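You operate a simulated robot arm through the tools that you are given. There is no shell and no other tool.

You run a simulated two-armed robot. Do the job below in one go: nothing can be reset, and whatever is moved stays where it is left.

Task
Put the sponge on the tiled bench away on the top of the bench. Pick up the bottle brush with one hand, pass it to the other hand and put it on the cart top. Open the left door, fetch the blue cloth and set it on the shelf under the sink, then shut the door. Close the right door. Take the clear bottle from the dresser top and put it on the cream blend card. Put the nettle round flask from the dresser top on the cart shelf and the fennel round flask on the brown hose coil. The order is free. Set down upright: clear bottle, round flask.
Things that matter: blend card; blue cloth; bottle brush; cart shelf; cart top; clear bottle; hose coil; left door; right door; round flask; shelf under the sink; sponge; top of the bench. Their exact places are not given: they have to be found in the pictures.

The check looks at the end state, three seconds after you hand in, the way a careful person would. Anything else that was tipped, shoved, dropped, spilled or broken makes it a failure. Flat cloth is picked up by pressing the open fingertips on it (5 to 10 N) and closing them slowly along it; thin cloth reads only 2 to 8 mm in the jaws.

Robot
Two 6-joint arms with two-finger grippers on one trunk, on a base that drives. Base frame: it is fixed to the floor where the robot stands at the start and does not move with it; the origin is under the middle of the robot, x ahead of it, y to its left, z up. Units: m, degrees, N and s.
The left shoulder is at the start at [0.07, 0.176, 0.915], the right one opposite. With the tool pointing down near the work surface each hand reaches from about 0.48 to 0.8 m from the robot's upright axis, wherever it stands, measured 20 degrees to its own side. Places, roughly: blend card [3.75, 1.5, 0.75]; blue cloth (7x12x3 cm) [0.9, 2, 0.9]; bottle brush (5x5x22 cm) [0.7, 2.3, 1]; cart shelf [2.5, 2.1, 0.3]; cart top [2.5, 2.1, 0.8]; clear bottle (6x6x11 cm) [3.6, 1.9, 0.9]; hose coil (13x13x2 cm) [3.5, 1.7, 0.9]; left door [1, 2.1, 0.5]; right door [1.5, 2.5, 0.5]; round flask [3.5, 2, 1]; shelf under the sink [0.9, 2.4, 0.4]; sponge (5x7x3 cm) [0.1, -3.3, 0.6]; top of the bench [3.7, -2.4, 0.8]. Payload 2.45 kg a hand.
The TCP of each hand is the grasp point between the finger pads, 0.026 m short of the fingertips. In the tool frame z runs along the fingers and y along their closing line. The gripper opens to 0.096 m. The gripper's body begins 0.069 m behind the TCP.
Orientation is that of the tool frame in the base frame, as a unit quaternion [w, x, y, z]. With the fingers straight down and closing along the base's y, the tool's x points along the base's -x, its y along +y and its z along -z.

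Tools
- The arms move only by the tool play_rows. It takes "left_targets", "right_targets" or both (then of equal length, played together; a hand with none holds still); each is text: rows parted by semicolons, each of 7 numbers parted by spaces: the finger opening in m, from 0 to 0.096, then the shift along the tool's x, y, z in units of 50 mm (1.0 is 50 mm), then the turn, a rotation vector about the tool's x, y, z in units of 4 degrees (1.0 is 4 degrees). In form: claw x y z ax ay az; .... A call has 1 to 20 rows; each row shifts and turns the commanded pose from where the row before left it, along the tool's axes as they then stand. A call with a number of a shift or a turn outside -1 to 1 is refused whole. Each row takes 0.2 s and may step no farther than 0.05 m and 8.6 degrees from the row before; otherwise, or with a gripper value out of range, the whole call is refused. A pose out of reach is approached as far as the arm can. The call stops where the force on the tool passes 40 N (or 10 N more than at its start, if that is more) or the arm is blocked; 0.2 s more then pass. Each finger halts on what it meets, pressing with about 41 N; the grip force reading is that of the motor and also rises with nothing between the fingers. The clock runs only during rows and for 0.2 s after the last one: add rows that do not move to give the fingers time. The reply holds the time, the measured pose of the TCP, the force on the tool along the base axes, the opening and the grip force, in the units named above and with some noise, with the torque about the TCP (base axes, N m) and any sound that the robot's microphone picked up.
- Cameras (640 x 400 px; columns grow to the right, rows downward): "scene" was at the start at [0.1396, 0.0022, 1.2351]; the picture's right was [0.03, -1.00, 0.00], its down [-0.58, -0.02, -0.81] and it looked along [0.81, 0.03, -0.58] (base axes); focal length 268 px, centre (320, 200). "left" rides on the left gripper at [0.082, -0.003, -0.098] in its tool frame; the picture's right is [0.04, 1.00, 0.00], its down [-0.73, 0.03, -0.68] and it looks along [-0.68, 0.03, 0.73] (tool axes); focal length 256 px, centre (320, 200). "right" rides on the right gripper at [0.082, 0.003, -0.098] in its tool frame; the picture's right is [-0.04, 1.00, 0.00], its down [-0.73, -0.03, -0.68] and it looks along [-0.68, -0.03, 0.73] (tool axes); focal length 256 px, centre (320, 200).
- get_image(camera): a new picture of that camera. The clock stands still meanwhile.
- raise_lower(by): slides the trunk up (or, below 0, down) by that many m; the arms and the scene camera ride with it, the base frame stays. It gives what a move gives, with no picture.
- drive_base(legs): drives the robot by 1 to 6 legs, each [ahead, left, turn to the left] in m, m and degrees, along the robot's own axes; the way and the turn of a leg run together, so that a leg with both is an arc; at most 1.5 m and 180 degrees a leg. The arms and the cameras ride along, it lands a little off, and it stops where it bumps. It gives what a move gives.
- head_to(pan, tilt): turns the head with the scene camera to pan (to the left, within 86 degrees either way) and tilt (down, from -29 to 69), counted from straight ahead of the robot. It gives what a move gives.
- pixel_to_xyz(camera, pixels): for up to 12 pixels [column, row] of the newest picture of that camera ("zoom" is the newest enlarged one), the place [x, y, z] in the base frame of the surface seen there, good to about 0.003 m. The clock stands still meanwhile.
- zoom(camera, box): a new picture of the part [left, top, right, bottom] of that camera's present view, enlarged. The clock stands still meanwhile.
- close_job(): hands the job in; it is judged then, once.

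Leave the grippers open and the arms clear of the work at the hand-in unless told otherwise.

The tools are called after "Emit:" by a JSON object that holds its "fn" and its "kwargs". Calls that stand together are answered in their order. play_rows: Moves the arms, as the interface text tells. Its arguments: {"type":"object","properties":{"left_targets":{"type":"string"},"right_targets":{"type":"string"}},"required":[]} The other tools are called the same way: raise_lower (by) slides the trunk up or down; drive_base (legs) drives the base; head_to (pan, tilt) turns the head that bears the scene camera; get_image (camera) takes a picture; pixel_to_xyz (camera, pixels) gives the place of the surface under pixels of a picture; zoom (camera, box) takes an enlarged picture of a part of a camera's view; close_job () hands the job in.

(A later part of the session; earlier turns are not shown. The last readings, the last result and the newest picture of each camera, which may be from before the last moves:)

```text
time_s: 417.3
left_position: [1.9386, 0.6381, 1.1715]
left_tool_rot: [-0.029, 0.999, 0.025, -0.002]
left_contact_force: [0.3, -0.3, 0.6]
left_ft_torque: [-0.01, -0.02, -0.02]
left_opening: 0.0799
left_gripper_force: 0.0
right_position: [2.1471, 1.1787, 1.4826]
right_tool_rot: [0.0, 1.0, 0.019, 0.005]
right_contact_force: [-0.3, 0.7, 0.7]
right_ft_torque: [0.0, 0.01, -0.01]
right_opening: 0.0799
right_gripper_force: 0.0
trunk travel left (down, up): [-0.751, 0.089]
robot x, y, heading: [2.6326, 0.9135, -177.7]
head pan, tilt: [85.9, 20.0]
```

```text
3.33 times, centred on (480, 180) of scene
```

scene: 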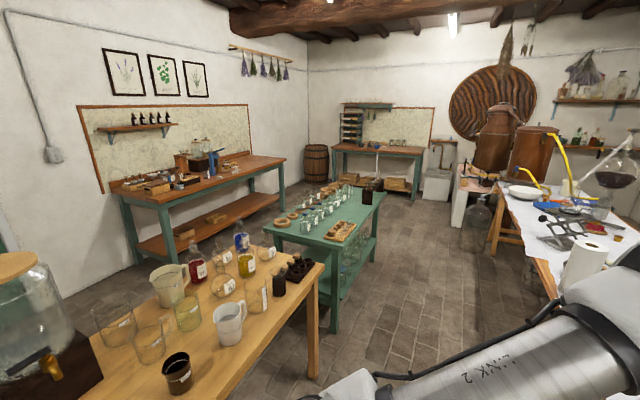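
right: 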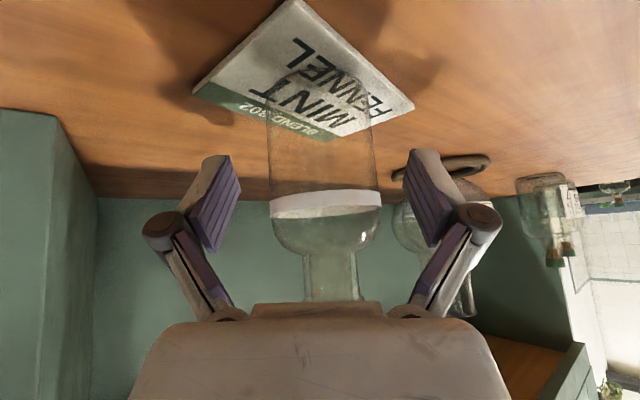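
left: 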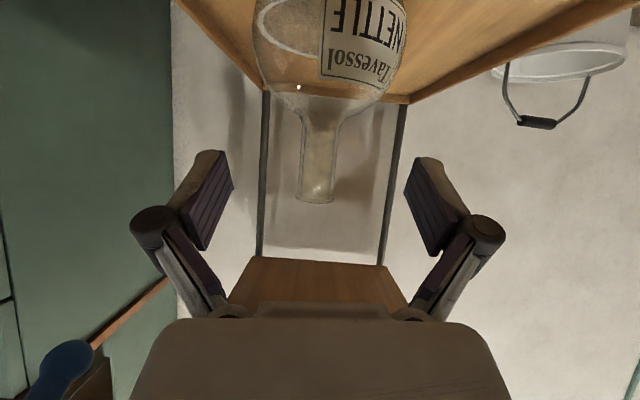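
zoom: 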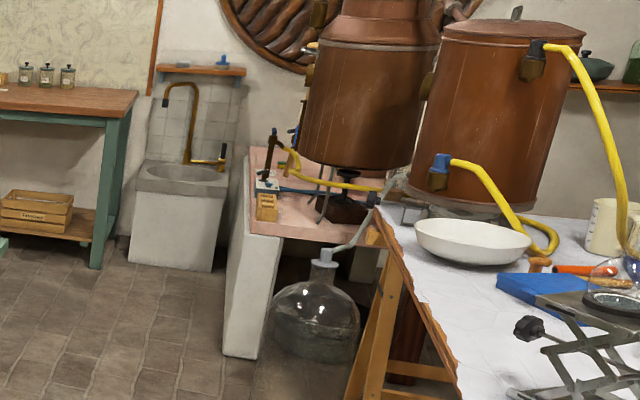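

The sponge's rough place matches an object at about (0.12, -3.30, 0.59) on the tiled bench, and the target bench top is at z≈0.84 along the far wall. There's a big glass carboy on the floor near the table's end, so I'll steer around it. I'll turn left to face down the corridor and drive in stages.

Emit:
{"fn": "drive_base", "kwargs": {"legs": [[0, 0, 60], [1.3, 0, 0], [1.2, 0.0, 0]]}}

Emit:
{"fn": "head_to", "kwargs": {"pan": 0, "tilt": 30}}

Emit:
{"fn": "get_image", "kwargs": {"camera": "scene"}}

```text
time_s: 432.1
left_position: [1.3313, -2.0093, 1.1721]
left_tool_rot: [-0.025, 0.86, 0.51, -0.015]
left_contact_force: [0.2, -0.2, -0.9]
left_ft_torque: [0.03, 0.0, 0.0]
left_opening: 0.08
left_gripper_force: 0.1
right_position: [0.9803, -1.5483, 1.482]
right_tool_rot: [-0.003, 0.864, 0.504, 0.005]
right_contact_force: [-0.4, -0.2, -0.1]
right_ft_torque: [0.03, 0.05, 0.0]
right_opening: 0.08
right_gripper_force: 0.1
trunk travel left (down, up): [-0.751, 0.089]
robot x, y, heading: [1.4624, -1.2758, -119.4]
head pan, tilt: [85.9, 20.0]
```

```text
time_s: 433.7
left_position: [1.3309, -2.0091, 1.1714]
left_tool_rot: [-0.024, 0.86, 0.509, -0.015]
left_contact_force: [0.2, -0.1, 1.0]
left_ft_torque: [0.02, -0.01, 0.0]
left_opening: 0.0799
left_gripper_force: 0.0
right_position: [0.9795, -1.5489, 1.4821]
right_tool_rot: [-0.002, 0.864, 0.504, 0.004]
right_contact_force: [0.5, -0.3, 0.3]
right_ft_torque: [0.01, -0.04, 0.02]
right_opening: 0.0803
right_gripper_force: 0.1
trunk travel left (down, up): [-0.751, 0.089]
robot x, y, heading: [1.4577, -1.2775, -119.5]
head pan, tilt: [0.0, 30.0]
```

```text
taken
```

scene: 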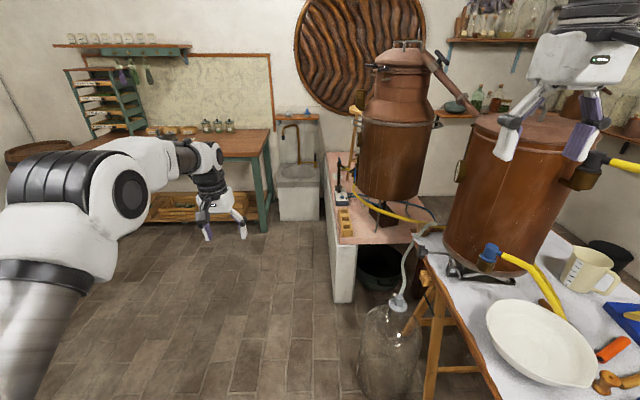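

I'm near the stills now. I'll zoom in on the tiled bench to find the sponge.

Emit:
{"fn": "zoom", "kwargs": {"camera": "scene", "box": [300, 120, 440, 260]}}

Emit:
{"fn": "pixel_to_xyz", "kwargs": {"camera": "scene", "pixels": [[345, 220], [342, 200], [350, 115], [335, 160], [330, 180], [345, 290], [390, 330], [400, 300], [325, 165], [385, 270]]}}

```text
2.86 times, centred on (370, 190) of scene
```

zoom: 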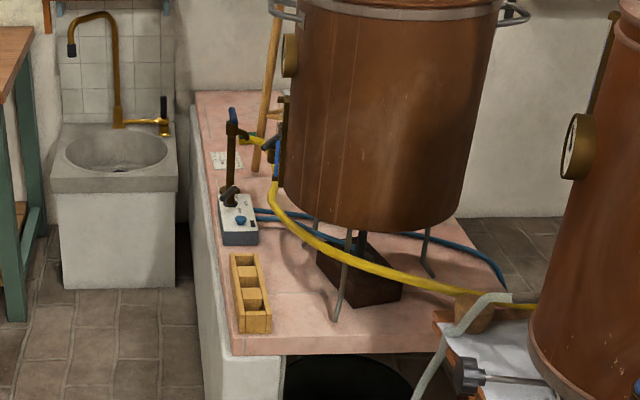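

```text
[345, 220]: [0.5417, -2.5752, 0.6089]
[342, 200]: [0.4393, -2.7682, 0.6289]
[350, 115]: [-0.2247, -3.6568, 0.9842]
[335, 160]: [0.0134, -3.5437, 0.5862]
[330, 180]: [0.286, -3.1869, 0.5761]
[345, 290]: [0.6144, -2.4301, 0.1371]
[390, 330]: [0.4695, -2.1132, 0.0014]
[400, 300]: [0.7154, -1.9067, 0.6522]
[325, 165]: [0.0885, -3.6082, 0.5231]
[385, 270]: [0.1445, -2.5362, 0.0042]
```

I think I see a green-yellow corner behind the pump lever. I'll drive further, around the carboy, to look from the side.

Emit:
{"fn": "drive_base", "kwargs": {"legs": [[0.5, 0.36, 2], [0.6, 0.12, 0]]}}

Emit:
{"fn": "head_to", "kwargs": {"pan": -40, "tilt": 35}}

Emit:
{"fn": "get_image", "kwargs": {"camera": "scene"}}

Emit:
{"fn": "zoom", "kwargs": {"camera": "scene", "box": [180, 120, 420, 320]}}

```text
time_s: 440.1
left_position: [1.2599, -3.2018, 1.1716]
left_tool_rot: [-0.024, 0.853, 0.521, -0.017]
left_contact_force: [0.6, -1.0, -0.4]
left_ft_torque: [-0.01, 0.01, -0.05]
left_opening: 0.0801
left_gripper_force: 0.1
right_position: [0.8974, -2.7504, 1.4821]
right_tool_rot: [-0.001, 0.857, 0.515, 0.003]
right_contact_force: [1.1, 0.0, -0.2]
right_ft_torque: [-0.01, 0.02, 0.02]
right_opening: 0.0801
right_gripper_force: 0.0
trunk travel left (down, up): [-0.751, 0.089]
robot x, y, heading: [1.3736, -2.4655, -118.1]
head pan, tilt: [0.0, 30.0]
```

```text
time_s: 441.2
left_position: [1.2602, -3.2028, 1.1716]
left_tool_rot: [-0.024, 0.853, 0.52, -0.016]
left_contact_force: [-0.4, -0.5, -0.2]
left_ft_torque: [0.01, -0.01, -0.01]
left_opening: 0.0801
left_gripper_force: 0.0
right_position: [0.897, -2.7509, 1.4822]
right_tool_rot: [-0.002, 0.857, 0.515, 0.003]
right_contact_force: [-0.6, 1.1, 0.3]
right_ft_torque: [-0.01, 0.04, -0.03]
right_opening: 0.08
right_gripper_force: 0.0
trunk travel left (down, up): [-0.751, 0.089]
robot x, y, heading: [1.374, -2.4656, -118.0]
head pan, tilt: [-40.0, 35.0]
```

```text
taken
```

scene: 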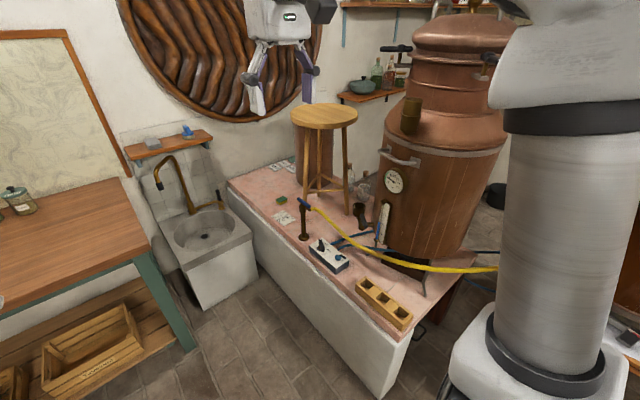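

```text
2.00 times, centred on (300, 220) of scene
```

zoom: 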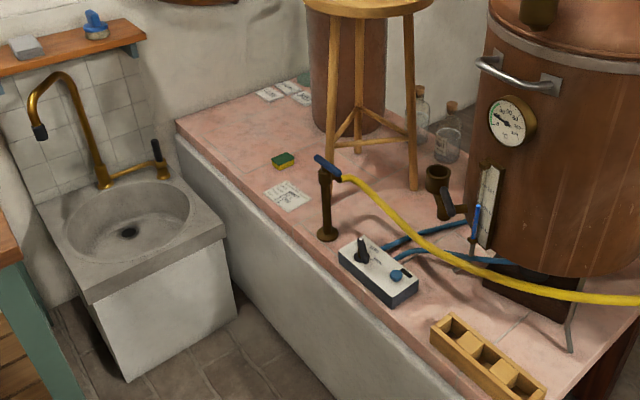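

The green-yellow sponge sits on the tiled bench at (281,200), beyond a pump stem and a card. I'll measure it and its surroundings.

Emit:
{"fn": "pixel_to_xyz", "kwargs": {"camera": "zoom", "pixels": [[283, 157], [273, 160], [293, 155], [282, 167], [300, 200], [326, 235], [325, 170], [335, 175], [365, 265], [200, 160], [185, 125], [440, 180]]}}

Emit:
{"fn": "pixel_to_xyz", "kwargs": {"camera": "scene", "pixels": [[230, 190], [300, 270], [390, 345], [150, 285], [250, 230], [280, 178], [345, 180], [310, 205], [330, 125], [190, 300], [270, 300], [360, 200]]}}

```text
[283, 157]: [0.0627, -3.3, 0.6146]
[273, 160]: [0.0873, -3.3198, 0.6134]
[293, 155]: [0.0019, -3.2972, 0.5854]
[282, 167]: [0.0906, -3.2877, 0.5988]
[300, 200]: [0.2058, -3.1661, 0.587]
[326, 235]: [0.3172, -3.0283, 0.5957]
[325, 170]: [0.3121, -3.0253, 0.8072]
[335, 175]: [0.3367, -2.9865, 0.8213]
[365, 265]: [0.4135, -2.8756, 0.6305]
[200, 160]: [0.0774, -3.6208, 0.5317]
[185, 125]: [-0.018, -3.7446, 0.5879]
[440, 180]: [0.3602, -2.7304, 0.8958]
```

```text
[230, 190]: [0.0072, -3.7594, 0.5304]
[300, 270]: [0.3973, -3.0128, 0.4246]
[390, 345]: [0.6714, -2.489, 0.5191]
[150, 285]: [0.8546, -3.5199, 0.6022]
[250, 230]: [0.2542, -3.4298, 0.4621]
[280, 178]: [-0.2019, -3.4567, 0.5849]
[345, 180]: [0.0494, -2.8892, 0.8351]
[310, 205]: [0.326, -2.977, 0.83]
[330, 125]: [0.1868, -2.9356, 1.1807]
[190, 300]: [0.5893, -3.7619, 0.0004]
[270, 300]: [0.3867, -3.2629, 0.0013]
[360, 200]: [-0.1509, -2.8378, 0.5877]
```

The sponge is at about (0.065, -3.305), top z 0.614, bench z 0.586. A pump stem and a stool stand nearby. I'll lower the trunk here in open space and bring both hands to compact poses first.

Emit:
{"fn": "raise_lower", "kwargs": {"by": -0.35}}

Emit:
{"fn": "play_rows", "kwargs": {"left_targets": "0.08 0.8 0 0 0 0 0; 0.08 0.8 0 0 0 0 0; 0.08 0.8 0 0 0 0 0; 0.08 0.8 0 0 0 0 0; 0.08 0.4 0 0 0 0 0; 0.08 0 0 0 0 0 0; 0.08 0 0 0 0 0 0; 0.08 0 0 0 0 0 0", "right_targets": "0.08 -0.3 0 0.8 0 0 0; 0.08 -0.3 0 0.8 0 0 0; 0.08 -0.3 0 0.8 0 0 0; 0.08 -0.3 0 0.8 0 0 0; 0.08 -0.3 0 0.8 0 0 0; 0.08 -0.3 0 0.8 0 0 0; 0.08 0 0 0.5 0 0 0; 0.08 0 0 0 0 0 0"}}

Emit:
{"fn": "get_image", "kwargs": {"camera": "right"}}

```text
time_s: 444.6
left_position: [1.2593, -3.2029, 0.8217]
left_tool_rot: [-0.025, 0.854, 0.52, -0.016]
left_contact_force: [-1.0, -0.5, -0.2]
left_ft_torque: [-0.01, 0.0, 0.0]
left_opening: 0.08
left_gripper_force: 0.0
right_position: [0.8958, -2.7516, 1.1317]
right_tool_rot: [-0.003, 0.857, 0.515, 0.003]
right_contact_force: [-0.1, -0.4, -0.4]
right_ft_torque: [0.01, -0.01, 0.04]
right_opening: 0.0798
right_gripper_force: 0.1
trunk travel left (down, up): [-0.401, 0.439]
robot x, y, heading: [1.3713, -2.4647, -117.9]
head pan, tilt: [-40.0, 35.0]
```

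```text
time_s: 446.4
left_position: [1.3402, -3.0429, 0.8221]
left_tool_rot: [-0.024, 0.854, 0.52, -0.017]
left_contact_force: [-0.6, 0.2, 0.5]
left_ft_torque: [-0.04, 0.02, 0.0]
left_opening: 0.0798
left_gripper_force: 0.1
right_position: [0.8534, -2.8287, 0.862]
right_tool_rot: [-0.002, 0.857, 0.515, 0.003]
right_contact_force: [-0.2, -0.3, 0.1]
right_ft_torque: [-0.02, 0.0, 0.03]
right_opening: 0.0798
right_gripper_force: 0.0
trunk travel left (down, up): [-0.401, 0.439]
robot x, y, heading: [1.3696, -2.4664, -117.6]
head pan, tilt: [-40.0, 35.0]
```

```text
taken
```

right: 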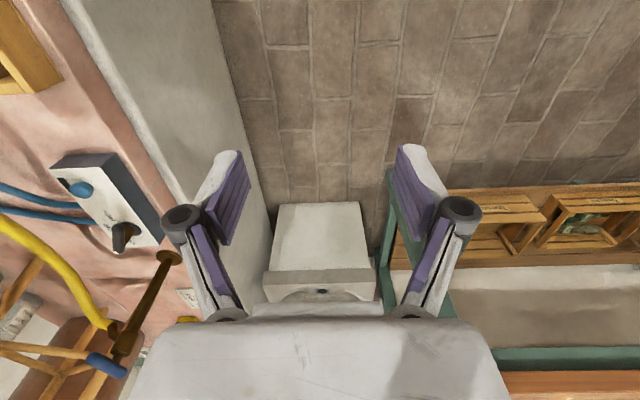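

Now I'll measure the stone sink and the corner of the rack bench to place my base safely.

Emit:
{"fn": "get_image", "kwargs": {"camera": "scene"}}

Emit:
{"fn": "pixel_to_xyz", "kwargs": {"camera": "right", "pixels": [[275, 275], [375, 270], [280, 206], [360, 206], [395, 230], [330, 240], [245, 130], [168, 258]]}}

```text
taken
```

scene: 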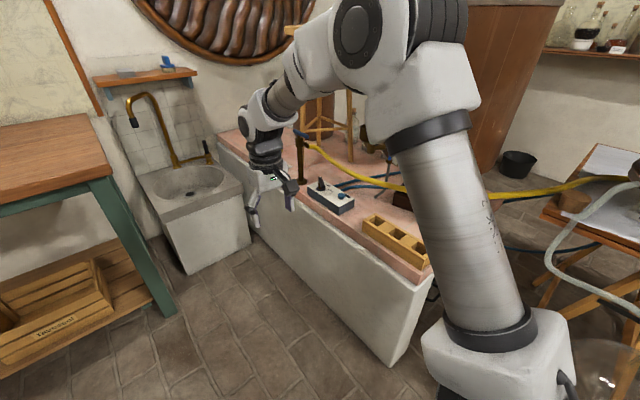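

```text
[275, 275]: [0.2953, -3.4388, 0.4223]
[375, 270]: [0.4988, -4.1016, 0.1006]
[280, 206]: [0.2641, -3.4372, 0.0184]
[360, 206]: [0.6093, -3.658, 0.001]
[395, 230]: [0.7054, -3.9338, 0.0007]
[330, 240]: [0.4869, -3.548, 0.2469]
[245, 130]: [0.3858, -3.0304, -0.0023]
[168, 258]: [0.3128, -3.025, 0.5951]
```

The sink front is at u≈-2.92 and the rack bench corner at (u -2.73, v 2.38). I'll raise both hands a bit, then drive in and turn right towards the sponge, keeping away from the stool and the pump.

Emit:
{"fn": "play_rows", "kwargs": {"left_targets": "0.08 0 0 -0.9 0 0 0; 0.08 0 0 -0.9 0 0 0; 0.08 0 0 -0.9 0 0 0; 0.08 0 0 -0.9 0 0 0; 0.08 0 0 -0.9 0 0 0; 0.08 0 0 0 0 0 0", "right_targets": "0.08 0 0 -0.6 0 0 0; 0.08 0 0 -0.6 0 0 0; 0.08 0 0 -0.6 0 0 0; 0.08 0 0 0 0 0 0; 0.08 0 0 0 0 0 0; 0.08 0 0 0 0 0 0"}}

Emit:
{"fn": "drive_base", "kwargs": {"legs": [[0.45, 0, 0], [0, 0, -27.4], [0.446, 0.052, 0]]}}

Emit:
{"fn": "head_to", "kwargs": {"pan": -10, "tilt": 45}}

Emit:
{"fn": "get_image", "kwargs": {"camera": "scene"}}

Emit:
{"fn": "get_image", "kwargs": {"camera": "right"}}

```text
time_s: 447.8
left_position: [1.3565, -3.0517, 1.0457]
left_tool_rot: [-0.024, 0.854, 0.519, -0.016]
left_contact_force: [0.0, 0.0, 0.3]
left_ft_torque: [0.01, 0.02, -0.01]
left_opening: 0.0801
left_gripper_force: 0.1
right_position: [0.8577, -2.8307, 0.9545]
right_tool_rot: [-0.002, 0.857, 0.515, 0.004]
right_contact_force: [0.3, 0.1, -0.3]
right_ft_torque: [0.01, 0.01, 0.0]
right_opening: 0.08
right_gripper_force: 0.1
trunk travel left (down, up): [-0.401, 0.439]
robot x, y, heading: [1.3725, -2.4658, -118.1]
head pan, tilt: [-40.0, 35.0]
```

```text
time_s: 454.2
left_position: [0.5286, -3.6596, 1.0448]
left_tool_rot: [-0.028, 0.955, 0.294, -0.01]
left_contact_force: [-0.6, 0.3, -1.1]
left_ft_torque: [0.04, -0.01, 0.02]
left_opening: 0.08
left_gripper_force: 0.2
right_position: [0.1968, -3.2256, 0.9549]
right_tool_rot: [-0.001, 0.958, 0.287, 0.004]
right_contact_force: [0.8, -0.7, -0.8]
right_ft_torque: [0.02, -0.02, -0.02]
right_opening: 0.08
right_gripper_force: 0.0
trunk travel left (down, up): [-0.401, 0.439]
robot x, y, heading: [0.8197, -3.1527, -146.3]
head pan, tilt: [-40.0, 35.0]
```

```text
time_s: 455.1
left_position: [0.5301, -3.6593, 1.0437]
left_tool_rot: [-0.028, 0.955, 0.294, -0.01]
left_contact_force: [1.1, 0.0, 0.1]
left_ft_torque: [-0.01, 0.02, -0.01]
left_opening: 0.0799
left_gripper_force: 0.1
right_position: [0.1974, -3.2276, 0.9553]
right_tool_rot: [-0.001, 0.958, 0.287, 0.004]
right_contact_force: [1.0, -0.5, 0.2]
right_ft_torque: [0.0, -0.01, -0.01]
right_opening: 0.0799
right_gripper_force: 0.0
trunk travel left (down, up): [-0.401, 0.439]
robot x, y, heading: [0.8198, -3.1526, -146.4]
head pan, tilt: [-10.0, 45.0]
```

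```text
taken
```

scene: 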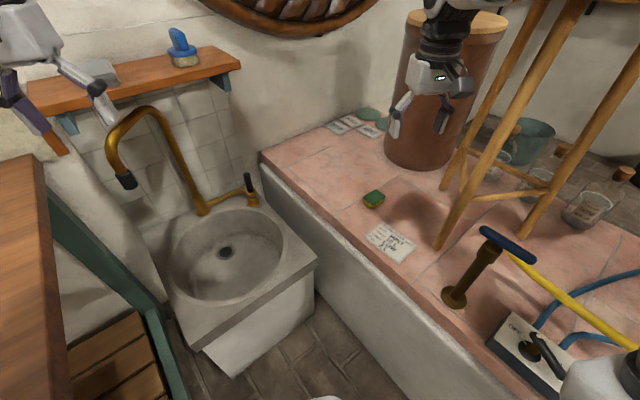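

```text
taken
```

right: 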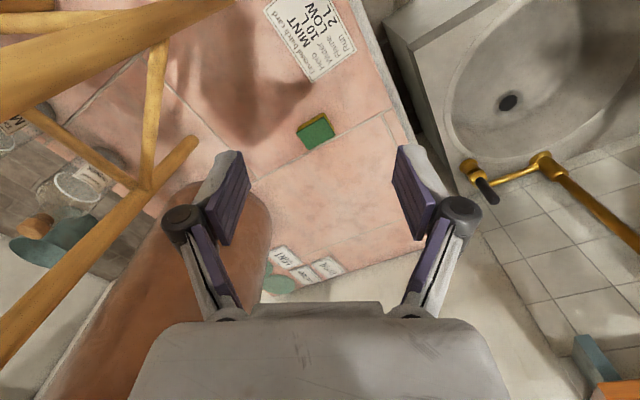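

The sponge is right between and below the right fingers at (315,132). I'll measure its corners from this camera.

Emit:
{"fn": "pixel_to_xyz", "kwargs": {"camera": "right", "pixels": [[300, 130], [326, 118], [331, 135], [306, 148], [315, 132], [280, 140], [345, 120]]}}

```text
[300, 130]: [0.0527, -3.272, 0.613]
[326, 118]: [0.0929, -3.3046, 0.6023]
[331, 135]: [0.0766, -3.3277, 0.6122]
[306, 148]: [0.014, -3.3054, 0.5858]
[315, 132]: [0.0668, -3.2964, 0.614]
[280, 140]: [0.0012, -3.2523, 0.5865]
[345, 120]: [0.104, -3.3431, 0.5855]
```

Emit:
{"fn": "zoom", "kwargs": {"camera": "right", "box": [270, 90, 360, 170]}}

```text
5.00 times, centred on (315, 130) of right
```

zoom: 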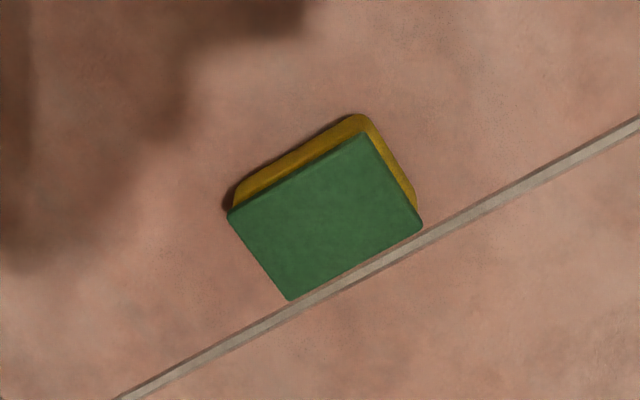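

Emit:
{"fn": "pixel_to_xyz", "kwargs": {"camera": "zoom", "pixels": [[238, 213], [362, 143], [412, 222], [292, 290], [327, 217]]}}

```text
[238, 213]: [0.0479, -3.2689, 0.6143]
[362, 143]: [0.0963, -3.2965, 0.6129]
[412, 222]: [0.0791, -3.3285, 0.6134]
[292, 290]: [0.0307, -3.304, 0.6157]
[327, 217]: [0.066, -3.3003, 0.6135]
```

The sponge's centre is (0.0635, -3.2995) with its long side along the wall direction. Before driving closer I'll check where the tap and the small shelf are relative to my left hand.

Emit:
{"fn": "pixel_to_xyz", "kwargs": {"camera": "scene", "pixels": [[150, 112], [118, 160], [125, 183], [170, 90], [60, 110], [105, 100], [40, 130], [440, 240], [505, 245], [480, 235]]}}

```text
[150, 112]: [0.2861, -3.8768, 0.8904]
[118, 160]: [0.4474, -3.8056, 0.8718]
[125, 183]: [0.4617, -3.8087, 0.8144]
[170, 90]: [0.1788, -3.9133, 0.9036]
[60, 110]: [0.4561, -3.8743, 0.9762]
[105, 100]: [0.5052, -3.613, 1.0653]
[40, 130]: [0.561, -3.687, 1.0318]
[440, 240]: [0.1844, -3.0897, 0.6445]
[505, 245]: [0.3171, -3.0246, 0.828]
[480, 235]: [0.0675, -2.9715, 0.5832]
```

The tap and shelf are below and behind my left hand; there's enough room. I'll drive 7 cm forward, and turn the right wrist 29° so the fingers close along the sponge's long side.

Emit:
{"fn": "drive_base", "kwargs": {"legs": [[0.07, 0, 0]]}}

Emit:
{"fn": "play_rows", "kwargs": {"right_targets": "0.096 0 0 0 0 0 -1; 0.096 0 0 0 0 0 -1; 0.096 0 0 0 0 0 -1; 0.096 0 0 0 0 0 -1; 0.096 0 0 0 0 0 -1; 0.096 0 0 0 0 0 -1; 0.096 0 0 0 0 0 -1; 0.096 0 0 0 0 0 -0.2; 0.096 0 0 0 0 0 0"}}

Emit:
{"fn": "get_image", "kwargs": {"camera": "right"}}

```text
time_s: 456.2
left_position: [0.4671, -3.6998, 1.0441]
left_tool_rot: [-0.027, 0.956, 0.293, -0.009]
left_contact_force: [-0.2, -0.5, -0.1]
left_ft_torque: [0.04, -0.03, -0.01]
left_opening: 0.0803
left_gripper_force: 0.1
right_position: [0.1344, -3.2665, 0.9539]
right_tool_rot: [-0.002, 0.958, 0.287, 0.006]
right_contact_force: [-0.4, 0.0, 0.0]
right_ft_torque: [0.03, -0.04, -0.02]
right_opening: 0.0798
right_gripper_force: 0.0
trunk travel left (down, up): [-0.401, 0.439]
robot x, y, heading: [0.7595, -3.194, -146.4]
head pan, tilt: [-10.0, 45.0]
```

```text
time_s: 458.2
left_position: [0.4684, -3.6989, 1.0442]
left_tool_rot: [-0.027, 0.956, 0.294, -0.01]
left_contact_force: [-0.6, -0.9, 0.1]
left_ft_torque: [0.0, 0.02, -0.01]
left_opening: 0.0799
left_gripper_force: 0.1
right_position: [0.1378, -3.2653, 0.9552]
right_tool_rot: [0.001, 0.856, 0.517, 0.004]
right_contact_force: [0.9, -0.1, -0.2]
right_ft_torque: [0.01, 0.02, 0.01]
right_opening: 0.096
right_gripper_force: 0.1
trunk travel left (down, up): [-0.401, 0.439]
robot x, y, heading: [0.7594, -3.1904, -146.4]
head pan, tilt: [-10.0, 45.0]
```

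```text
taken
```

right: 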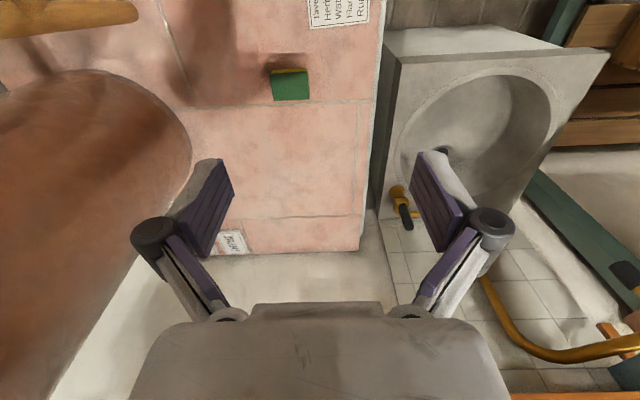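

The fingers are aligned with the sponge. I'll check the big canister's position before shifting sideways.

Emit:
{"fn": "pixel_to_xyz", "kwargs": {"camera": "right", "pixels": [[180, 130], [150, 180], [120, 90], [185, 150], [100, 250], [60, 120], [290, 85]]}}

```text
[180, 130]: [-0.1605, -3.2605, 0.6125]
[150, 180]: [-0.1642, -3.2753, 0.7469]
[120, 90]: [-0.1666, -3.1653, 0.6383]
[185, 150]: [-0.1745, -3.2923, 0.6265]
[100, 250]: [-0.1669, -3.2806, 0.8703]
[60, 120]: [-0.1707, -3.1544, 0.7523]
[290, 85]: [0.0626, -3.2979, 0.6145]
```

Plenty of room (17 cm). I'll move over the sponge and descend.

Emit:
{"fn": "play_rows", "kwargs": {"right_targets": "0.096 -0.65 -0.5 0 0 0 0; 0.096 -0.65 -0.5 0 0 0 0; 0.096 0 0 0.9 0 0 0; 0.096 0 0 0.9 0 0 0; 0.096 0 0 0.9 0 0 0; 0.096 0 0 0.9 0 0 0; 0.096 0 0 0.9 0 0 0; 0.096 0 0 0 0 0 0"}}

Emit:
{"fn": "get_image", "kwargs": {"camera": "right"}}

```text
time_s: 460.0
left_position: [0.4684, -3.7002, 1.0449]
left_tool_rot: [-0.028, 0.956, 0.293, -0.01]
left_contact_force: [0.1, 0.6, -0.2]
left_ft_torque: [-0.01, 0.0, 0.01]
left_opening: 0.0799
left_gripper_force: 0.0
right_position: [0.0664, -3.2957, 0.7303]
right_tool_rot: [0.0, 0.856, 0.517, 0.004]
right_contact_force: [0.4, -0.9, 0.2]
right_ft_torque: [0.02, 0.01, -0.03]
right_opening: 0.0962
right_gripper_force: 0.1
trunk travel left (down, up): [-0.401, 0.439]
robot x, y, heading: [0.7609, -3.1946, -146.3]
head pan, tilt: [-10.0, 45.0]
```

```text
taken
```

right: 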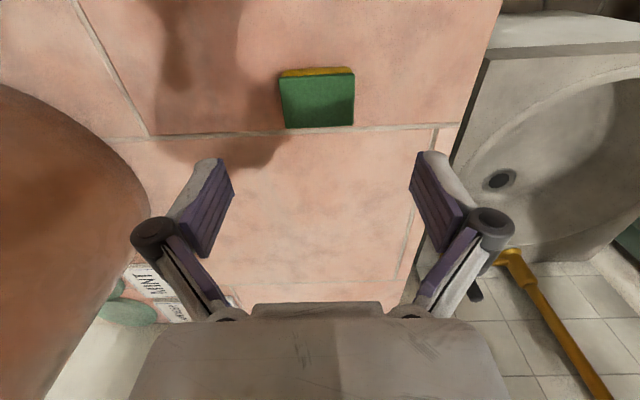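

Centred. Descending the rest and closing on the sponge.

Emit:
{"fn": "play_rows", "kwargs": {"right_targets": "0.096 -0.09 0 0.8 0 0 0; 0.096 0 0 0.8 0 0 0; 0.096 0 0 0.5 0 0 0; 0.096 0 0 0.12 0 0 0; 0.08 0 0 0 0 0 0; 0.065 0 0 0 0 0 0; 0.055 0 0 0 0 0 0; 0.045 0 0 0 0 0 0; 0.04 0 0 0 0 0 0; 0.04 0 0 0 0 0 0"}}

Emit:
{"fn": "get_image", "kwargs": {"camera": "right"}}

```text
time_s: 462.2
left_position: [0.4684, -3.6976, 1.0456]
left_tool_rot: [-0.028, 0.956, 0.293, -0.01]
left_contact_force: [0.6, -0.1, 0.5]
left_ft_torque: [0.01, 0.04, 0.0]
left_opening: 0.0799
left_gripper_force: 0.1
right_position: [0.0634, -3.3022, 0.6185]
right_tool_rot: [0.001, 0.856, 0.517, 0.005]
right_contact_force: [-1.2, 0.5, 1.2]
right_ft_torque: [0.01, 0.03, 0.01]
right_opening: 0.0609
right_gripper_force: 40.8
trunk travel left (down, up): [-0.401, 0.439]
robot x, y, heading: [0.7614, -3.1928, -146.3]
head pan, tilt: [-10.0, 45.0]
```

```text
taken
```

right: 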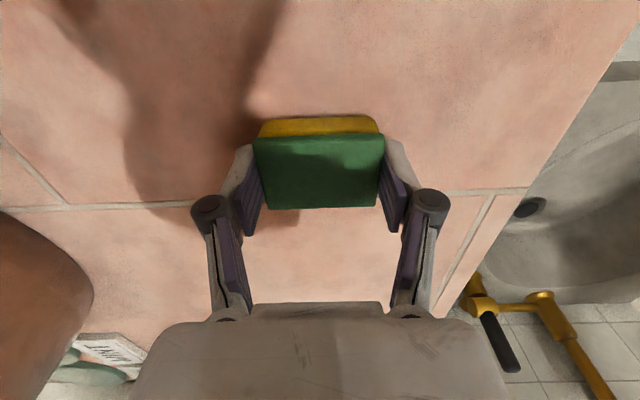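

The sponge is gripped (61 mm). Lifting it straight up.

Emit:
{"fn": "play_rows", "kwargs": {"right_targets": "0.04 0 0 -0.5 0 0 0; 0.04 0 0 -0.9 0 0 0; 0.04 0 0 -0.9 0 0 0; 0.04 0 0 -0.9 0 0 0; 0.04 0 0 -0.9 0 0 0; 0.04 0 0 -0.9 0 0 0; 0.04 0 0 -0.9 0 0 0; 0.04 0 0 0 0 0 0"}}

Emit:
{"fn": "raise_lower", "kwargs": {"by": 0.15}}

Emit:
{"fn": "get_image", "kwargs": {"camera": "scene"}}

```text
time_s: 464.0
left_position: [0.4684, -3.7, 1.0456]
left_tool_rot: [-0.027, 0.956, 0.293, -0.009]
left_contact_force: [-0.2, 0.2, -0.1]
left_ft_torque: [-0.02, -0.02, -0.02]
left_opening: 0.08
left_gripper_force: 0.0
right_position: [0.0591, -3.3012, 0.9135]
right_tool_rot: [0.001, 0.857, 0.516, 0.005]
right_contact_force: [0.2, -0.7, -0.6]
right_ft_torque: [0.01, -0.02, 0.01]
right_opening: 0.0609
right_gripper_force: 41.1
trunk travel left (down, up): [-0.401, 0.439]
robot x, y, heading: [0.7606, -3.1932, -146.4]
head pan, tilt: [-10.0, 45.0]
```

```text
time_s: 465.7
left_position: [0.4685, -3.6994, 1.195]
left_tool_rot: [-0.027, 0.956, 0.292, -0.01]
left_contact_force: [0.3, -0.5, 0.0]
left_ft_torque: [-0.03, -0.01, 0.04]
left_opening: 0.0799
left_gripper_force: 0.1
right_position: [0.0595, -3.3016, 1.0635]
right_tool_rot: [0.001, 0.856, 0.517, 0.004]
right_contact_force: [0.3, 0.4, -0.3]
right_ft_torque: [0.04, -0.04, -0.01]
right_opening: 0.0607
right_gripper_force: 40.9
trunk travel left (down, up): [-0.551, 0.289]
robot x, y, heading: [0.7628, -3.1919, -146.7]
head pan, tilt: [-10.0, 45.0]
```

```text
taken
```

scene: 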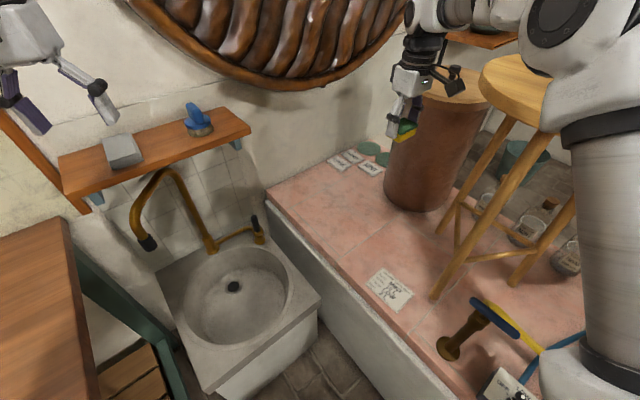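

The sponge is safely in the right hand. I'll back out the way I came, staying clear of the stool and the rack bench corner.

Emit:
{"fn": "drive_base", "kwargs": {"legs": [[-0.12, 0.05, 0], [-0.42, -0.05, 0]]}}

Emit:
{"fn": "head_to", "kwargs": {"pan": 80, "tilt": 25}}

Emit:
{"fn": "get_image", "kwargs": {"camera": "scene"}}

```text
time_s: 469.2
left_position: [0.9208, -3.4007, 1.196]
left_tool_rot: [-0.027, 0.955, 0.296, -0.009]
left_contact_force: [-0.4, -0.3, 0.2]
left_ft_torque: [0.03, 0.05, 0.02]
left_opening: 0.08
left_gripper_force: 0.1
right_position: [0.5091, -3.0041, 1.0637]
right_tool_rot: [0.0, 0.855, 0.519, 0.005]
right_contact_force: [1.6, 0.2, -0.5]
right_ft_torque: [-0.04, -0.01, 0.02]
right_opening: 0.0607
right_gripper_force: 41.3
trunk travel left (down, up): [-0.551, 0.289]
robot x, y, heading: [1.21, -2.8927, -146.1]
head pan, tilt: [-10.0, 45.0]
```

```text
time_s: 470.9
left_position: [0.9214, -3.4005, 1.195]
left_tool_rot: [-0.027, 0.955, 0.296, -0.009]
left_contact_force: [0.8, 0.3, 0.5]
left_ft_torque: [0.0, -0.03, -0.01]
left_opening: 0.0798
left_gripper_force: 0.1
right_position: [0.5097, -3.0043, 1.0645]
right_tool_rot: [0.001, 0.855, 0.519, 0.004]
right_contact_force: [0.5, -0.3, -0.2]
right_ft_torque: [-0.01, 0.01, -0.01]
right_opening: 0.0609
right_gripper_force: 41.3
trunk travel left (down, up): [-0.551, 0.289]
robot x, y, heading: [1.2097, -2.8935, -146.0]
head pan, tilt: [80.0, 25.0]
```

```text
taken
```

scene: 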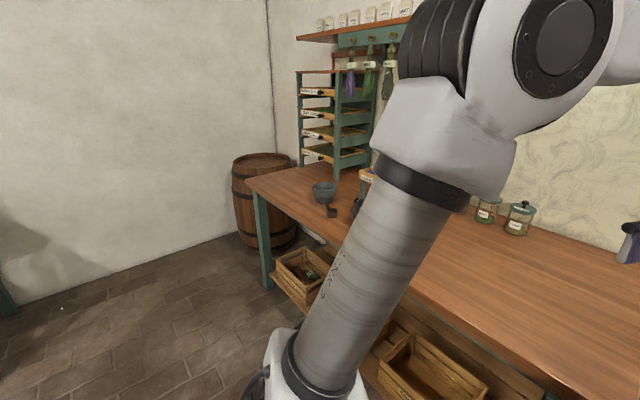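

I'll back further into open floor and then turn left to face the bench on the far wall.

Emit:
{"fn": "drive_base", "kwargs": {"legs": [[-0.5, 0.0, 0], [0, 0, 118]]}}

Emit:
{"fn": "head_to", "kwargs": {"pan": 25, "tilt": 25}}

Emit:
{"fn": "get_image", "kwargs": {"camera": "scene"}}

```text
time_s: 478.6
left_position: [2.2139, -2.6871, 1.195]
left_tool_rot: [-0.007, 0.284, 0.958, -0.028]
left_contact_force: [0.4, 0.5, 0.0]
left_ft_torque: [-0.02, -0.03, -0.02]
left_opening: 0.08
left_gripper_force: 0.1
right_position: [2.0058, -3.219, 1.0658]
right_tool_rot: [-0.003, 0.043, 0.999, 0.003]
right_contact_force: [0.0, -0.4, 0.5]
right_ft_torque: [-0.02, 0.0, 0.0]
right_opening: 0.0608
right_gripper_force: 40.7
trunk travel left (down, up): [-0.551, 0.289]
robot x, y, heading: [1.6364, -2.6122, -33.5]
head pan, tilt: [80.0, 25.0]
```

```text
time_s: 479.8
left_position: [2.2138, -2.6872, 1.1943]
left_tool_rot: [-0.007, 0.283, 0.959, -0.028]
left_contact_force: [0.1, 0.1, 0.3]
left_ft_torque: [-0.01, 0.04, 0.04]
left_opening: 0.0799
left_gripper_force: 0.2
right_position: [2.008, -3.2189, 1.0635]
right_tool_rot: [-0.004, 0.043, 0.999, 0.002]
right_contact_force: [0.0, -0.7, -0.4]
right_ft_torque: [0.01, 0.0, -0.03]
right_opening: 0.061
right_gripper_force: 41.2
trunk travel left (down, up): [-0.551, 0.289]
robot x, y, heading: [1.6364, -2.6156, -33.6]
head pan, tilt: [25.0, 25.0]
```

```text
taken
```

scene: 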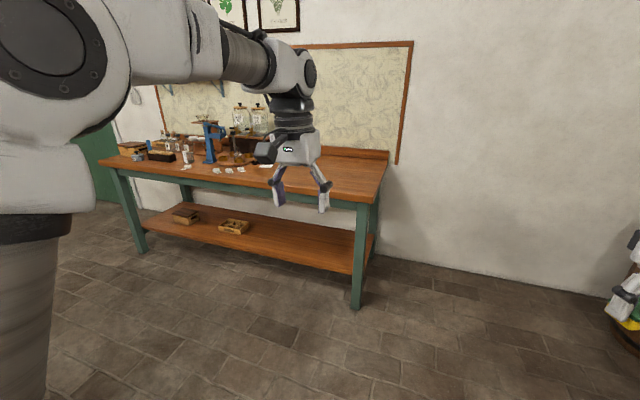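

The target bench is ahead on the left; its right half is clear. I'll measure it and look at the items on it.

Emit:
{"fn": "pixel_to_xyz", "kwargs": {"camera": "scene", "pixels": [[372, 200], [385, 160], [345, 180], [320, 165], [340, 195], [270, 187], [230, 180], [190, 170], [355, 300], [140, 250], [265, 165], [240, 168]]}}

Emit:
{"fn": "zoom", "kwargs": {"camera": "scene", "box": [100, 100, 420, 260]}}

```text
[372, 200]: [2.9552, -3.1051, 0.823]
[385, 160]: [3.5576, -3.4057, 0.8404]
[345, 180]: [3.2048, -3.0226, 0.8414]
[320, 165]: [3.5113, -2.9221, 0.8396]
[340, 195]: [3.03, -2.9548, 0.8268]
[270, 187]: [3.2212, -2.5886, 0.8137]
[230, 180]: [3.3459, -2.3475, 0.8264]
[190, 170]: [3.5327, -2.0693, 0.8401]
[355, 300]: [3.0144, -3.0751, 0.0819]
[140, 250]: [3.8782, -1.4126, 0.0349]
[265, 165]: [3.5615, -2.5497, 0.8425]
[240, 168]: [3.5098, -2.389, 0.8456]
```

```text
2.00 times, centred on (260, 180) of scene
```

zoom: 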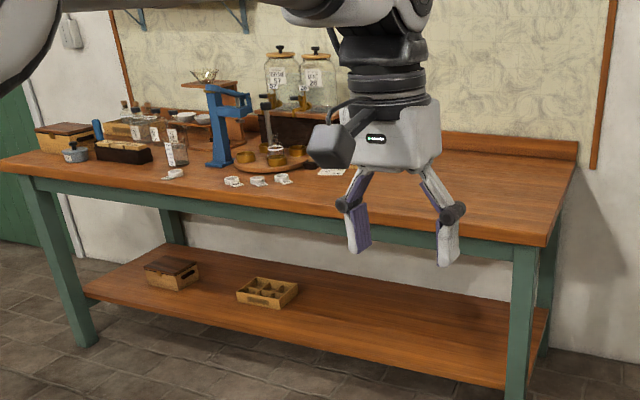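

The clear part spans u -1.35 to -0.75. I'll place the sponge at about (3.3, -2.95). Turning slightly left and driving closer.

Emit:
{"fn": "drive_base", "kwargs": {"legs": [[0, 0, 6], [0.55, 0.4, 0], [0.22, 0.25, 0]]}}

Emit:
{"fn": "head_to", "kwargs": {"pan": -5, "tilt": 40}}

Emit:
{"fn": "get_image", "kwargs": {"camera": "scene"}}

Emit:
{"fn": "get_image", "kwargs": {"camera": "right"}}

```text
time_s: 485.8
left_position: [3.1856, -2.3995, 1.1949]
left_tool_rot: [-0.005, 0.23, 0.973, -0.028]
left_contact_force: [-0.4, -0.5, -0.4]
left_ft_torque: [0.0, -0.01, 0.01]
left_opening: 0.08
left_gripper_force: 0.1
right_position: [3.0378, -2.9504, 1.063]
right_tool_rot: [-0.004, -0.012, 1.0, 0.003]
right_contact_force: [0.5, 0.0, -0.7]
right_ft_torque: [0.0, 0.01, 0.04]
right_opening: 0.0609
right_gripper_force: 41.0
trunk travel left (down, up): [-0.551, 0.289]
robot x, y, heading: [2.5977, -2.3908, -27.3]
head pan, tilt: [25.0, 25.0]
```

```text
time_s: 486.8
left_position: [3.1856, -2.3986, 1.1959]
left_tool_rot: [-0.006, 0.23, 0.973, -0.028]
left_contact_force: [-0.7, -0.4, 0.3]
left_ft_torque: [-0.01, -0.01, -0.01]
left_opening: 0.0801
left_gripper_force: 0.0
right_position: [3.0368, -2.9503, 1.0638]
right_tool_rot: [-0.004, -0.012, 1.0, 0.002]
right_contact_force: [0.2, 0.6, -0.1]
right_ft_torque: [0.01, 0.01, -0.02]
right_opening: 0.0607
right_gripper_force: 40.9
trunk travel left (down, up): [-0.551, 0.289]
robot x, y, heading: [2.6001, -2.3924, -27.0]
head pan, tilt: [-5.0, 40.0]
```

```text
taken
```

scene: 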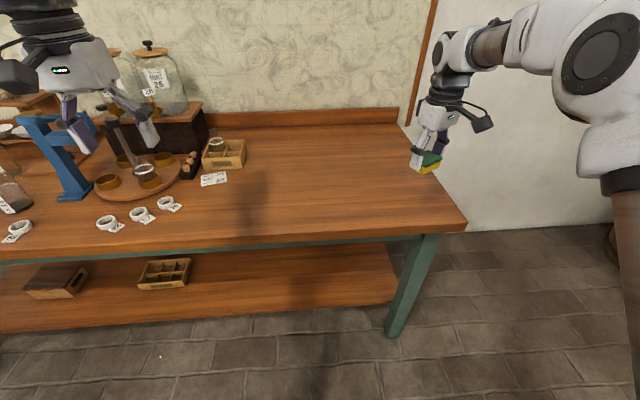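

```text
taken
```

right: 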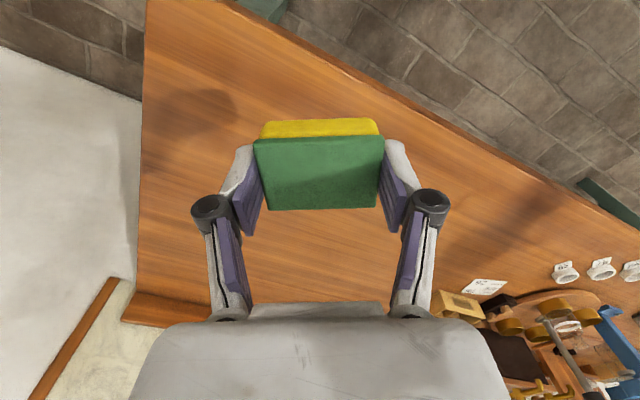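

The sponge is over the bench's front edge area. Before moving closer, I'll check heights of jars near my left hand.

Emit:
{"fn": "pixel_to_xyz", "kwargs": {"camera": "scene", "pixels": [[150, 45], [165, 80], [60, 125], [110, 110], [215, 145], [165, 203], [300, 200], [350, 180], [290, 150]]}}

```text
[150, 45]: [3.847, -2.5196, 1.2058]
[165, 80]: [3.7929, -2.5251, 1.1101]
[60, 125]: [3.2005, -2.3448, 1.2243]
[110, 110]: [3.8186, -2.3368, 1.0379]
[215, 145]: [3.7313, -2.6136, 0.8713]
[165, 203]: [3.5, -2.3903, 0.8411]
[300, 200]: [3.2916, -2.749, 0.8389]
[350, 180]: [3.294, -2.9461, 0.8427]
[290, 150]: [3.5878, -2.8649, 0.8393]
```

My left hand should go higher before approaching. I'll raise it 13 cm, then drive 20 cm forward and 12 cm left.

Emit:
{"fn": "play_rows", "kwargs": {"left_targets": "0.08 0.2 0 -0.9 0 0 0; 0.08 0.2 0 -0.9 0 0 0; 0.08 0.2 0 -0.9 0 0 0; 0.08 0 0 0 0 0 0"}}

Emit:
{"fn": "drive_base", "kwargs": {"legs": [[0.2, 0.12, 0]]}}

Emit:
{"fn": "get_image", "kwargs": {"camera": "scene"}}

Emit:
{"fn": "get_image", "kwargs": {"camera": "right"}}

```text
time_s: 487.8
left_position: [3.1612, -2.3767, 1.3301]
left_tool_rot: [-0.005, 0.23, 0.973, -0.028]
left_contact_force: [0.0, -0.5, -0.5]
left_ft_torque: [0.0, 0.01, 0.02]
left_opening: 0.0799
left_gripper_force: 0.0
right_position: [3.0385, -2.9482, 1.0647]
right_tool_rot: [-0.003, -0.012, 1.0, 0.003]
right_contact_force: [0.2, 0.6, -0.3]
right_ft_torque: [-0.01, 0.01, -0.01]
right_opening: 0.0609
right_gripper_force: 41.1
trunk travel left (down, up): [-0.551, 0.289]
robot x, y, heading: [2.5971, -2.3926, -27.1]
head pan, tilt: [-5.0, 40.0]
```

```text
time_s: 489.5
left_position: [3.3934, -2.3588, 1.3303]
left_tool_rot: [-0.006, 0.229, 0.973, -0.028]
left_contact_force: [-0.3, 0.6, 0.1]
left_ft_torque: [0.0, 0.03, 0.01]
left_opening: 0.0799
left_gripper_force: 0.1
right_position: [3.2719, -2.9333, 1.064]
right_tool_rot: [-0.003, -0.013, 1.0, 0.003]
right_contact_force: [0.2, 0.5, -0.2]
right_ft_torque: [-0.03, -0.02, 0.02]
right_opening: 0.0608
right_gripper_force: 41.1
trunk travel left (down, up): [-0.551, 0.289]
robot x, y, heading: [2.8335, -2.3766, -27.4]
head pan, tilt: [-5.0, 40.0]
```

```text
taken
```

scene: 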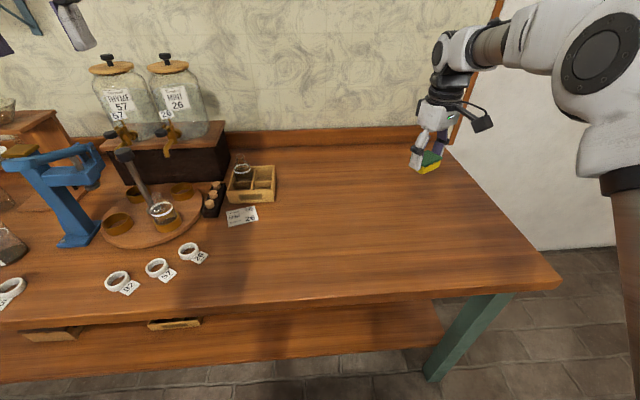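

```text
taken
```

right: 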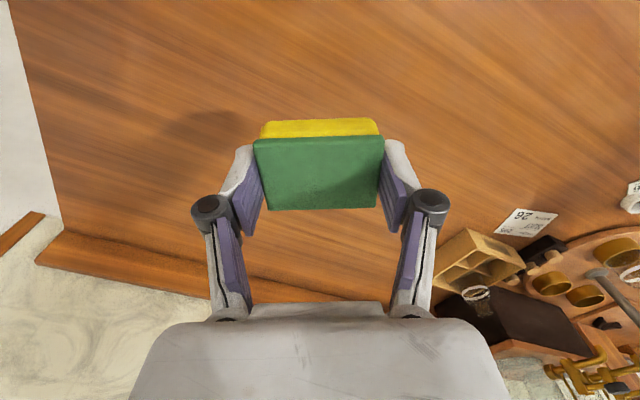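

Clear bench top below. Lowering the right arm 18 cm, then gently to contact.

Emit:
{"fn": "play_rows", "kwargs": {"right_targets": "0.04 0 0 0.9 0 0 0; 0.04 0 0 0.9 0 0 0; 0.04 0 0 0.9 0 0 0; 0.04 0 0 0.8 0 0 0; 0.04 0 0 0.1 0 0 0; 0.04 0 0 0.06 0 0 0; 0.04 0 0 0.06 0 0 0; 0.04 0 0 0 0 0 0"}}

```text
time_s: 491.3
left_position: [3.3935, -2.3588, 1.3309]
left_tool_rot: [-0.006, 0.228, 0.973, -0.028]
left_contact_force: [-0.1, -0.4, 0.3]
left_ft_torque: [0.0, 0.01, 0.0]
left_opening: 0.08
left_gripper_force: 0.0
right_position: [3.2724, -2.9303, 0.8781]
right_tool_rot: [-0.003, -0.014, 1.0, 0.002]
right_contact_force: [0.0, 0.3, 0.0]
right_ft_torque: [0.03, -0.03, -0.03]
right_opening: 0.0609
right_gripper_force: 40.9
trunk travel left (down, up): [-0.551, 0.289]
robot x, y, heading: [2.8306, -2.3751, -27.0]
head pan, tilt: [-5.0, 40.0]
```

Emit:
{"fn": "play_rows", "kwargs": {"right_targets": "0.04 0 0 0.05 0 0 0; 0.04 0 0 0.05 0 0 0; 0.04 0 0 0.04 0 0 0; 0.04 0 0 0 0 0 0"}}

```text
time_s: 492.3
left_position: [3.3916, -2.3567, 1.3312]
left_tool_rot: [-0.005, 0.229, 0.973, -0.029]
left_contact_force: [-0.4, 0.1, -0.1]
left_ft_torque: [0.0, -0.01, -0.01]
left_opening: 0.0804
left_gripper_force: 0.0
right_position: [3.2713, -2.9309, 0.8732]
right_tool_rot: [-0.001, -0.014, 1.0, 0.002]
right_contact_force: [2.0, -6.6, 21.8]
right_ft_torque: [-0.21, 0.13, 0.02]
right_opening: 0.061
right_gripper_force: 41.6
trunk travel left (down, up): [-0.551, 0.289]
robot x, y, heading: [2.8325, -2.3743, -26.9]
head pan, tilt: [-5.0, 40.0]
```

The sponge touches the bench top (22 N). I'll ease up 1 mm, open, and lift away.

Emit:
{"fn": "play_rows", "kwargs": {"right_targets": "0.055 0 0 -0.03 0 0 0; 0.063 0 0 0 0 0 0; 0.07 0 0 0 0 0 0; 0.085 0 0 0 0 0 0; 0.094 0 0 0 0 0 0; 0.094 0 0 -0.5 0 0 0; 0.094 0 0 -0.9 0 0 0; 0.094 0 0 -0.9 0 0 0; 0.094 0 0 -0.9 0 0 0; 0.094 0 0 0 0 0 0"}}

Emit:
{"fn": "get_image", "kwargs": {"camera": "right"}}

Emit:
{"fn": "get_image", "kwargs": {"camera": "scene"}}

```text
time_s: 494.5
left_position: [3.3938, -2.3595, 1.3289]
left_tool_rot: [-0.006, 0.228, 0.973, -0.028]
left_contact_force: [0.5, -0.6, 0.1]
left_ft_torque: [0.04, 0.01, 0.01]
left_opening: 0.0799
left_gripper_force: 0.0
right_position: [3.2714, -2.9341, 1.0342]
right_tool_rot: [-0.004, -0.014, 1.0, 0.002]
right_contact_force: [-0.1, -0.5, 1.0]
right_ft_torque: [0.03, 0.02, -0.07]
right_opening: 0.0939
right_gripper_force: 0.0
trunk travel left (down, up): [-0.551, 0.289]
robot x, y, heading: [2.8311, -2.3749, -27.2]
head pan, tilt: [-5.0, 40.0]
```

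```text
taken
```

right: 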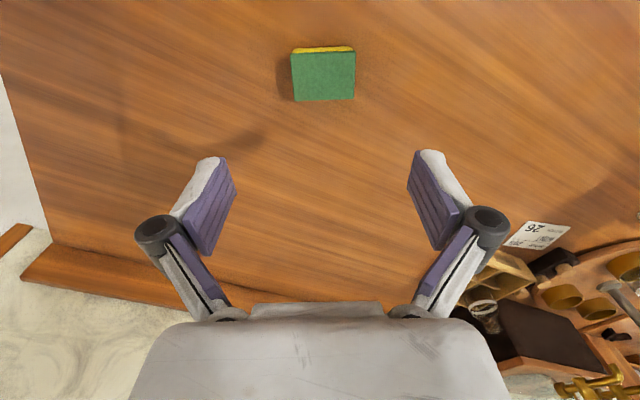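

```text
taken
```

scene: 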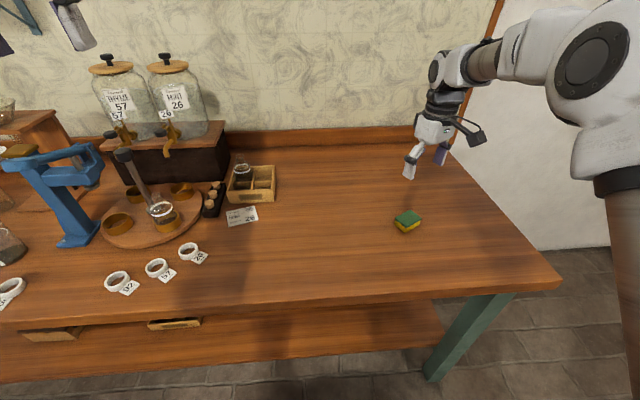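

The sponge lies on the bench top, clear of everything. I'll back away and take a last look at the other places from here with the zoom.

Emit:
{"fn": "drive_base", "kwargs": {"legs": [[-0.25, -0.3, 0]]}}

Emit:
{"fn": "head_to", "kwargs": {"pan": 84, "tilt": 12}}

Emit:
{"fn": "get_image", "kwargs": {"camera": "scene"}}

```text
time_s: 497.0
left_position: [3.0309, -2.5072, 1.3294]
left_tool_rot: [-0.006, 0.228, 0.973, -0.029]
left_contact_force: [0.4, -0.3, 0.2]
left_ft_torque: [0.01, 0.0, -0.03]
left_opening: 0.0798
left_gripper_force: 0.1
right_position: [2.9119, -3.0826, 1.0357]
right_tool_rot: [-0.003, -0.016, 1.0, 0.002]
right_contact_force: [0.1, -0.3, 0.4]
right_ft_torque: [0.05, 0.0, 0.01]
right_opening: 0.0937
right_gripper_force: 0.0
trunk travel left (down, up): [-0.551, 0.289]
robot x, y, heading: [2.4675, -2.5277, -26.9]
head pan, tilt: [-5.0, 40.0]
```

```text
time_s: 498.6
left_position: [3.0312, -2.5068, 1.3306]
left_tool_rot: [-0.006, 0.228, 0.973, -0.028]
left_contact_force: [-0.3, -0.8, -0.7]
left_ft_torque: [0.04, 0.02, -0.02]
left_opening: 0.0799
left_gripper_force: 0.1
right_position: [2.9111, -3.082, 1.0334]
right_tool_rot: [-0.003, -0.015, 1.0, 0.003]
right_contact_force: [0.0, -0.9, 0.0]
right_ft_torque: [0.03, -0.01, -0.01]
right_opening: 0.0938
right_gripper_force: 0.0
trunk travel left (down, up): [-0.551, 0.289]
robot x, y, heading: [2.4707, -2.5217, -27.0]
head pan, tilt: [84.0, 12.0]
```

```text
taken
```

scene: 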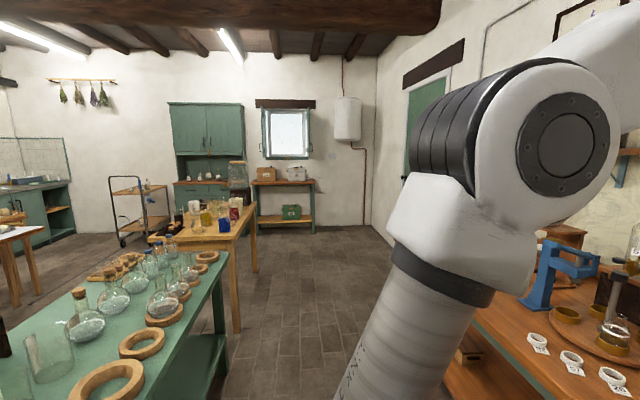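

I'll zoom in on the sink, cart and dresser from here.

Emit:
{"fn": "zoom", "kwargs": {"camera": "scene", "box": [0, 160, 90, 250]}}

Emit:
{"fn": "zoom", "kwargs": {"camera": "scene", "box": [100, 160, 190, 250]}}

Emit:
{"fn": "zoom", "kwargs": {"camera": "scene", "box": [160, 130, 260, 220]}}

```text
4.44 times, centred on (45, 205) of scene
```

zoom: 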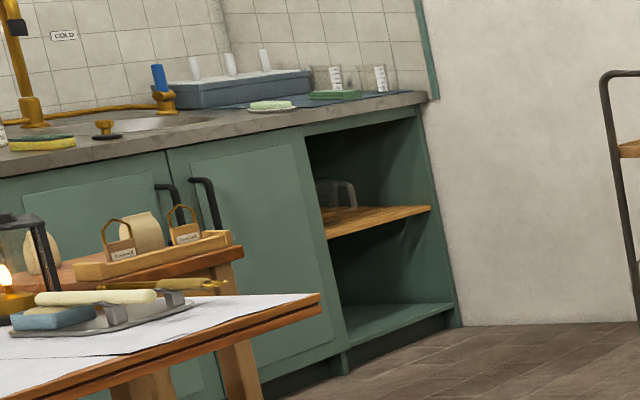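

```text
4.44 times, centred on (145, 205) of scene
```

zoom: 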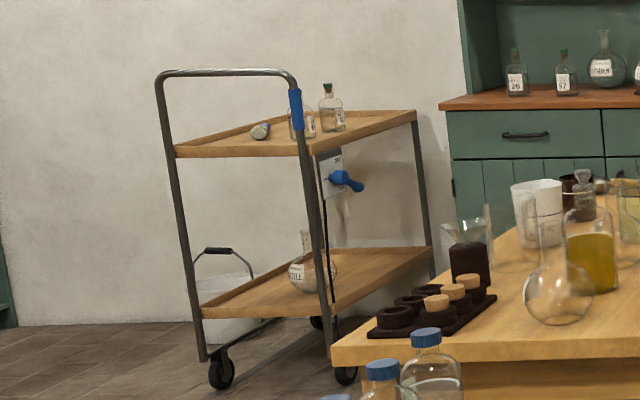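

```text
4.44 times, centred on (210, 175) of scene
```

zoom: 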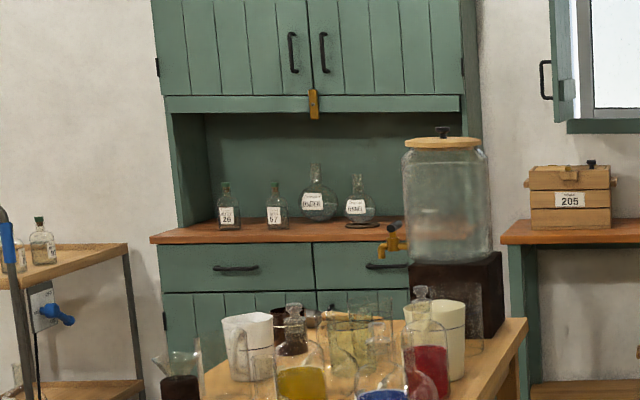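

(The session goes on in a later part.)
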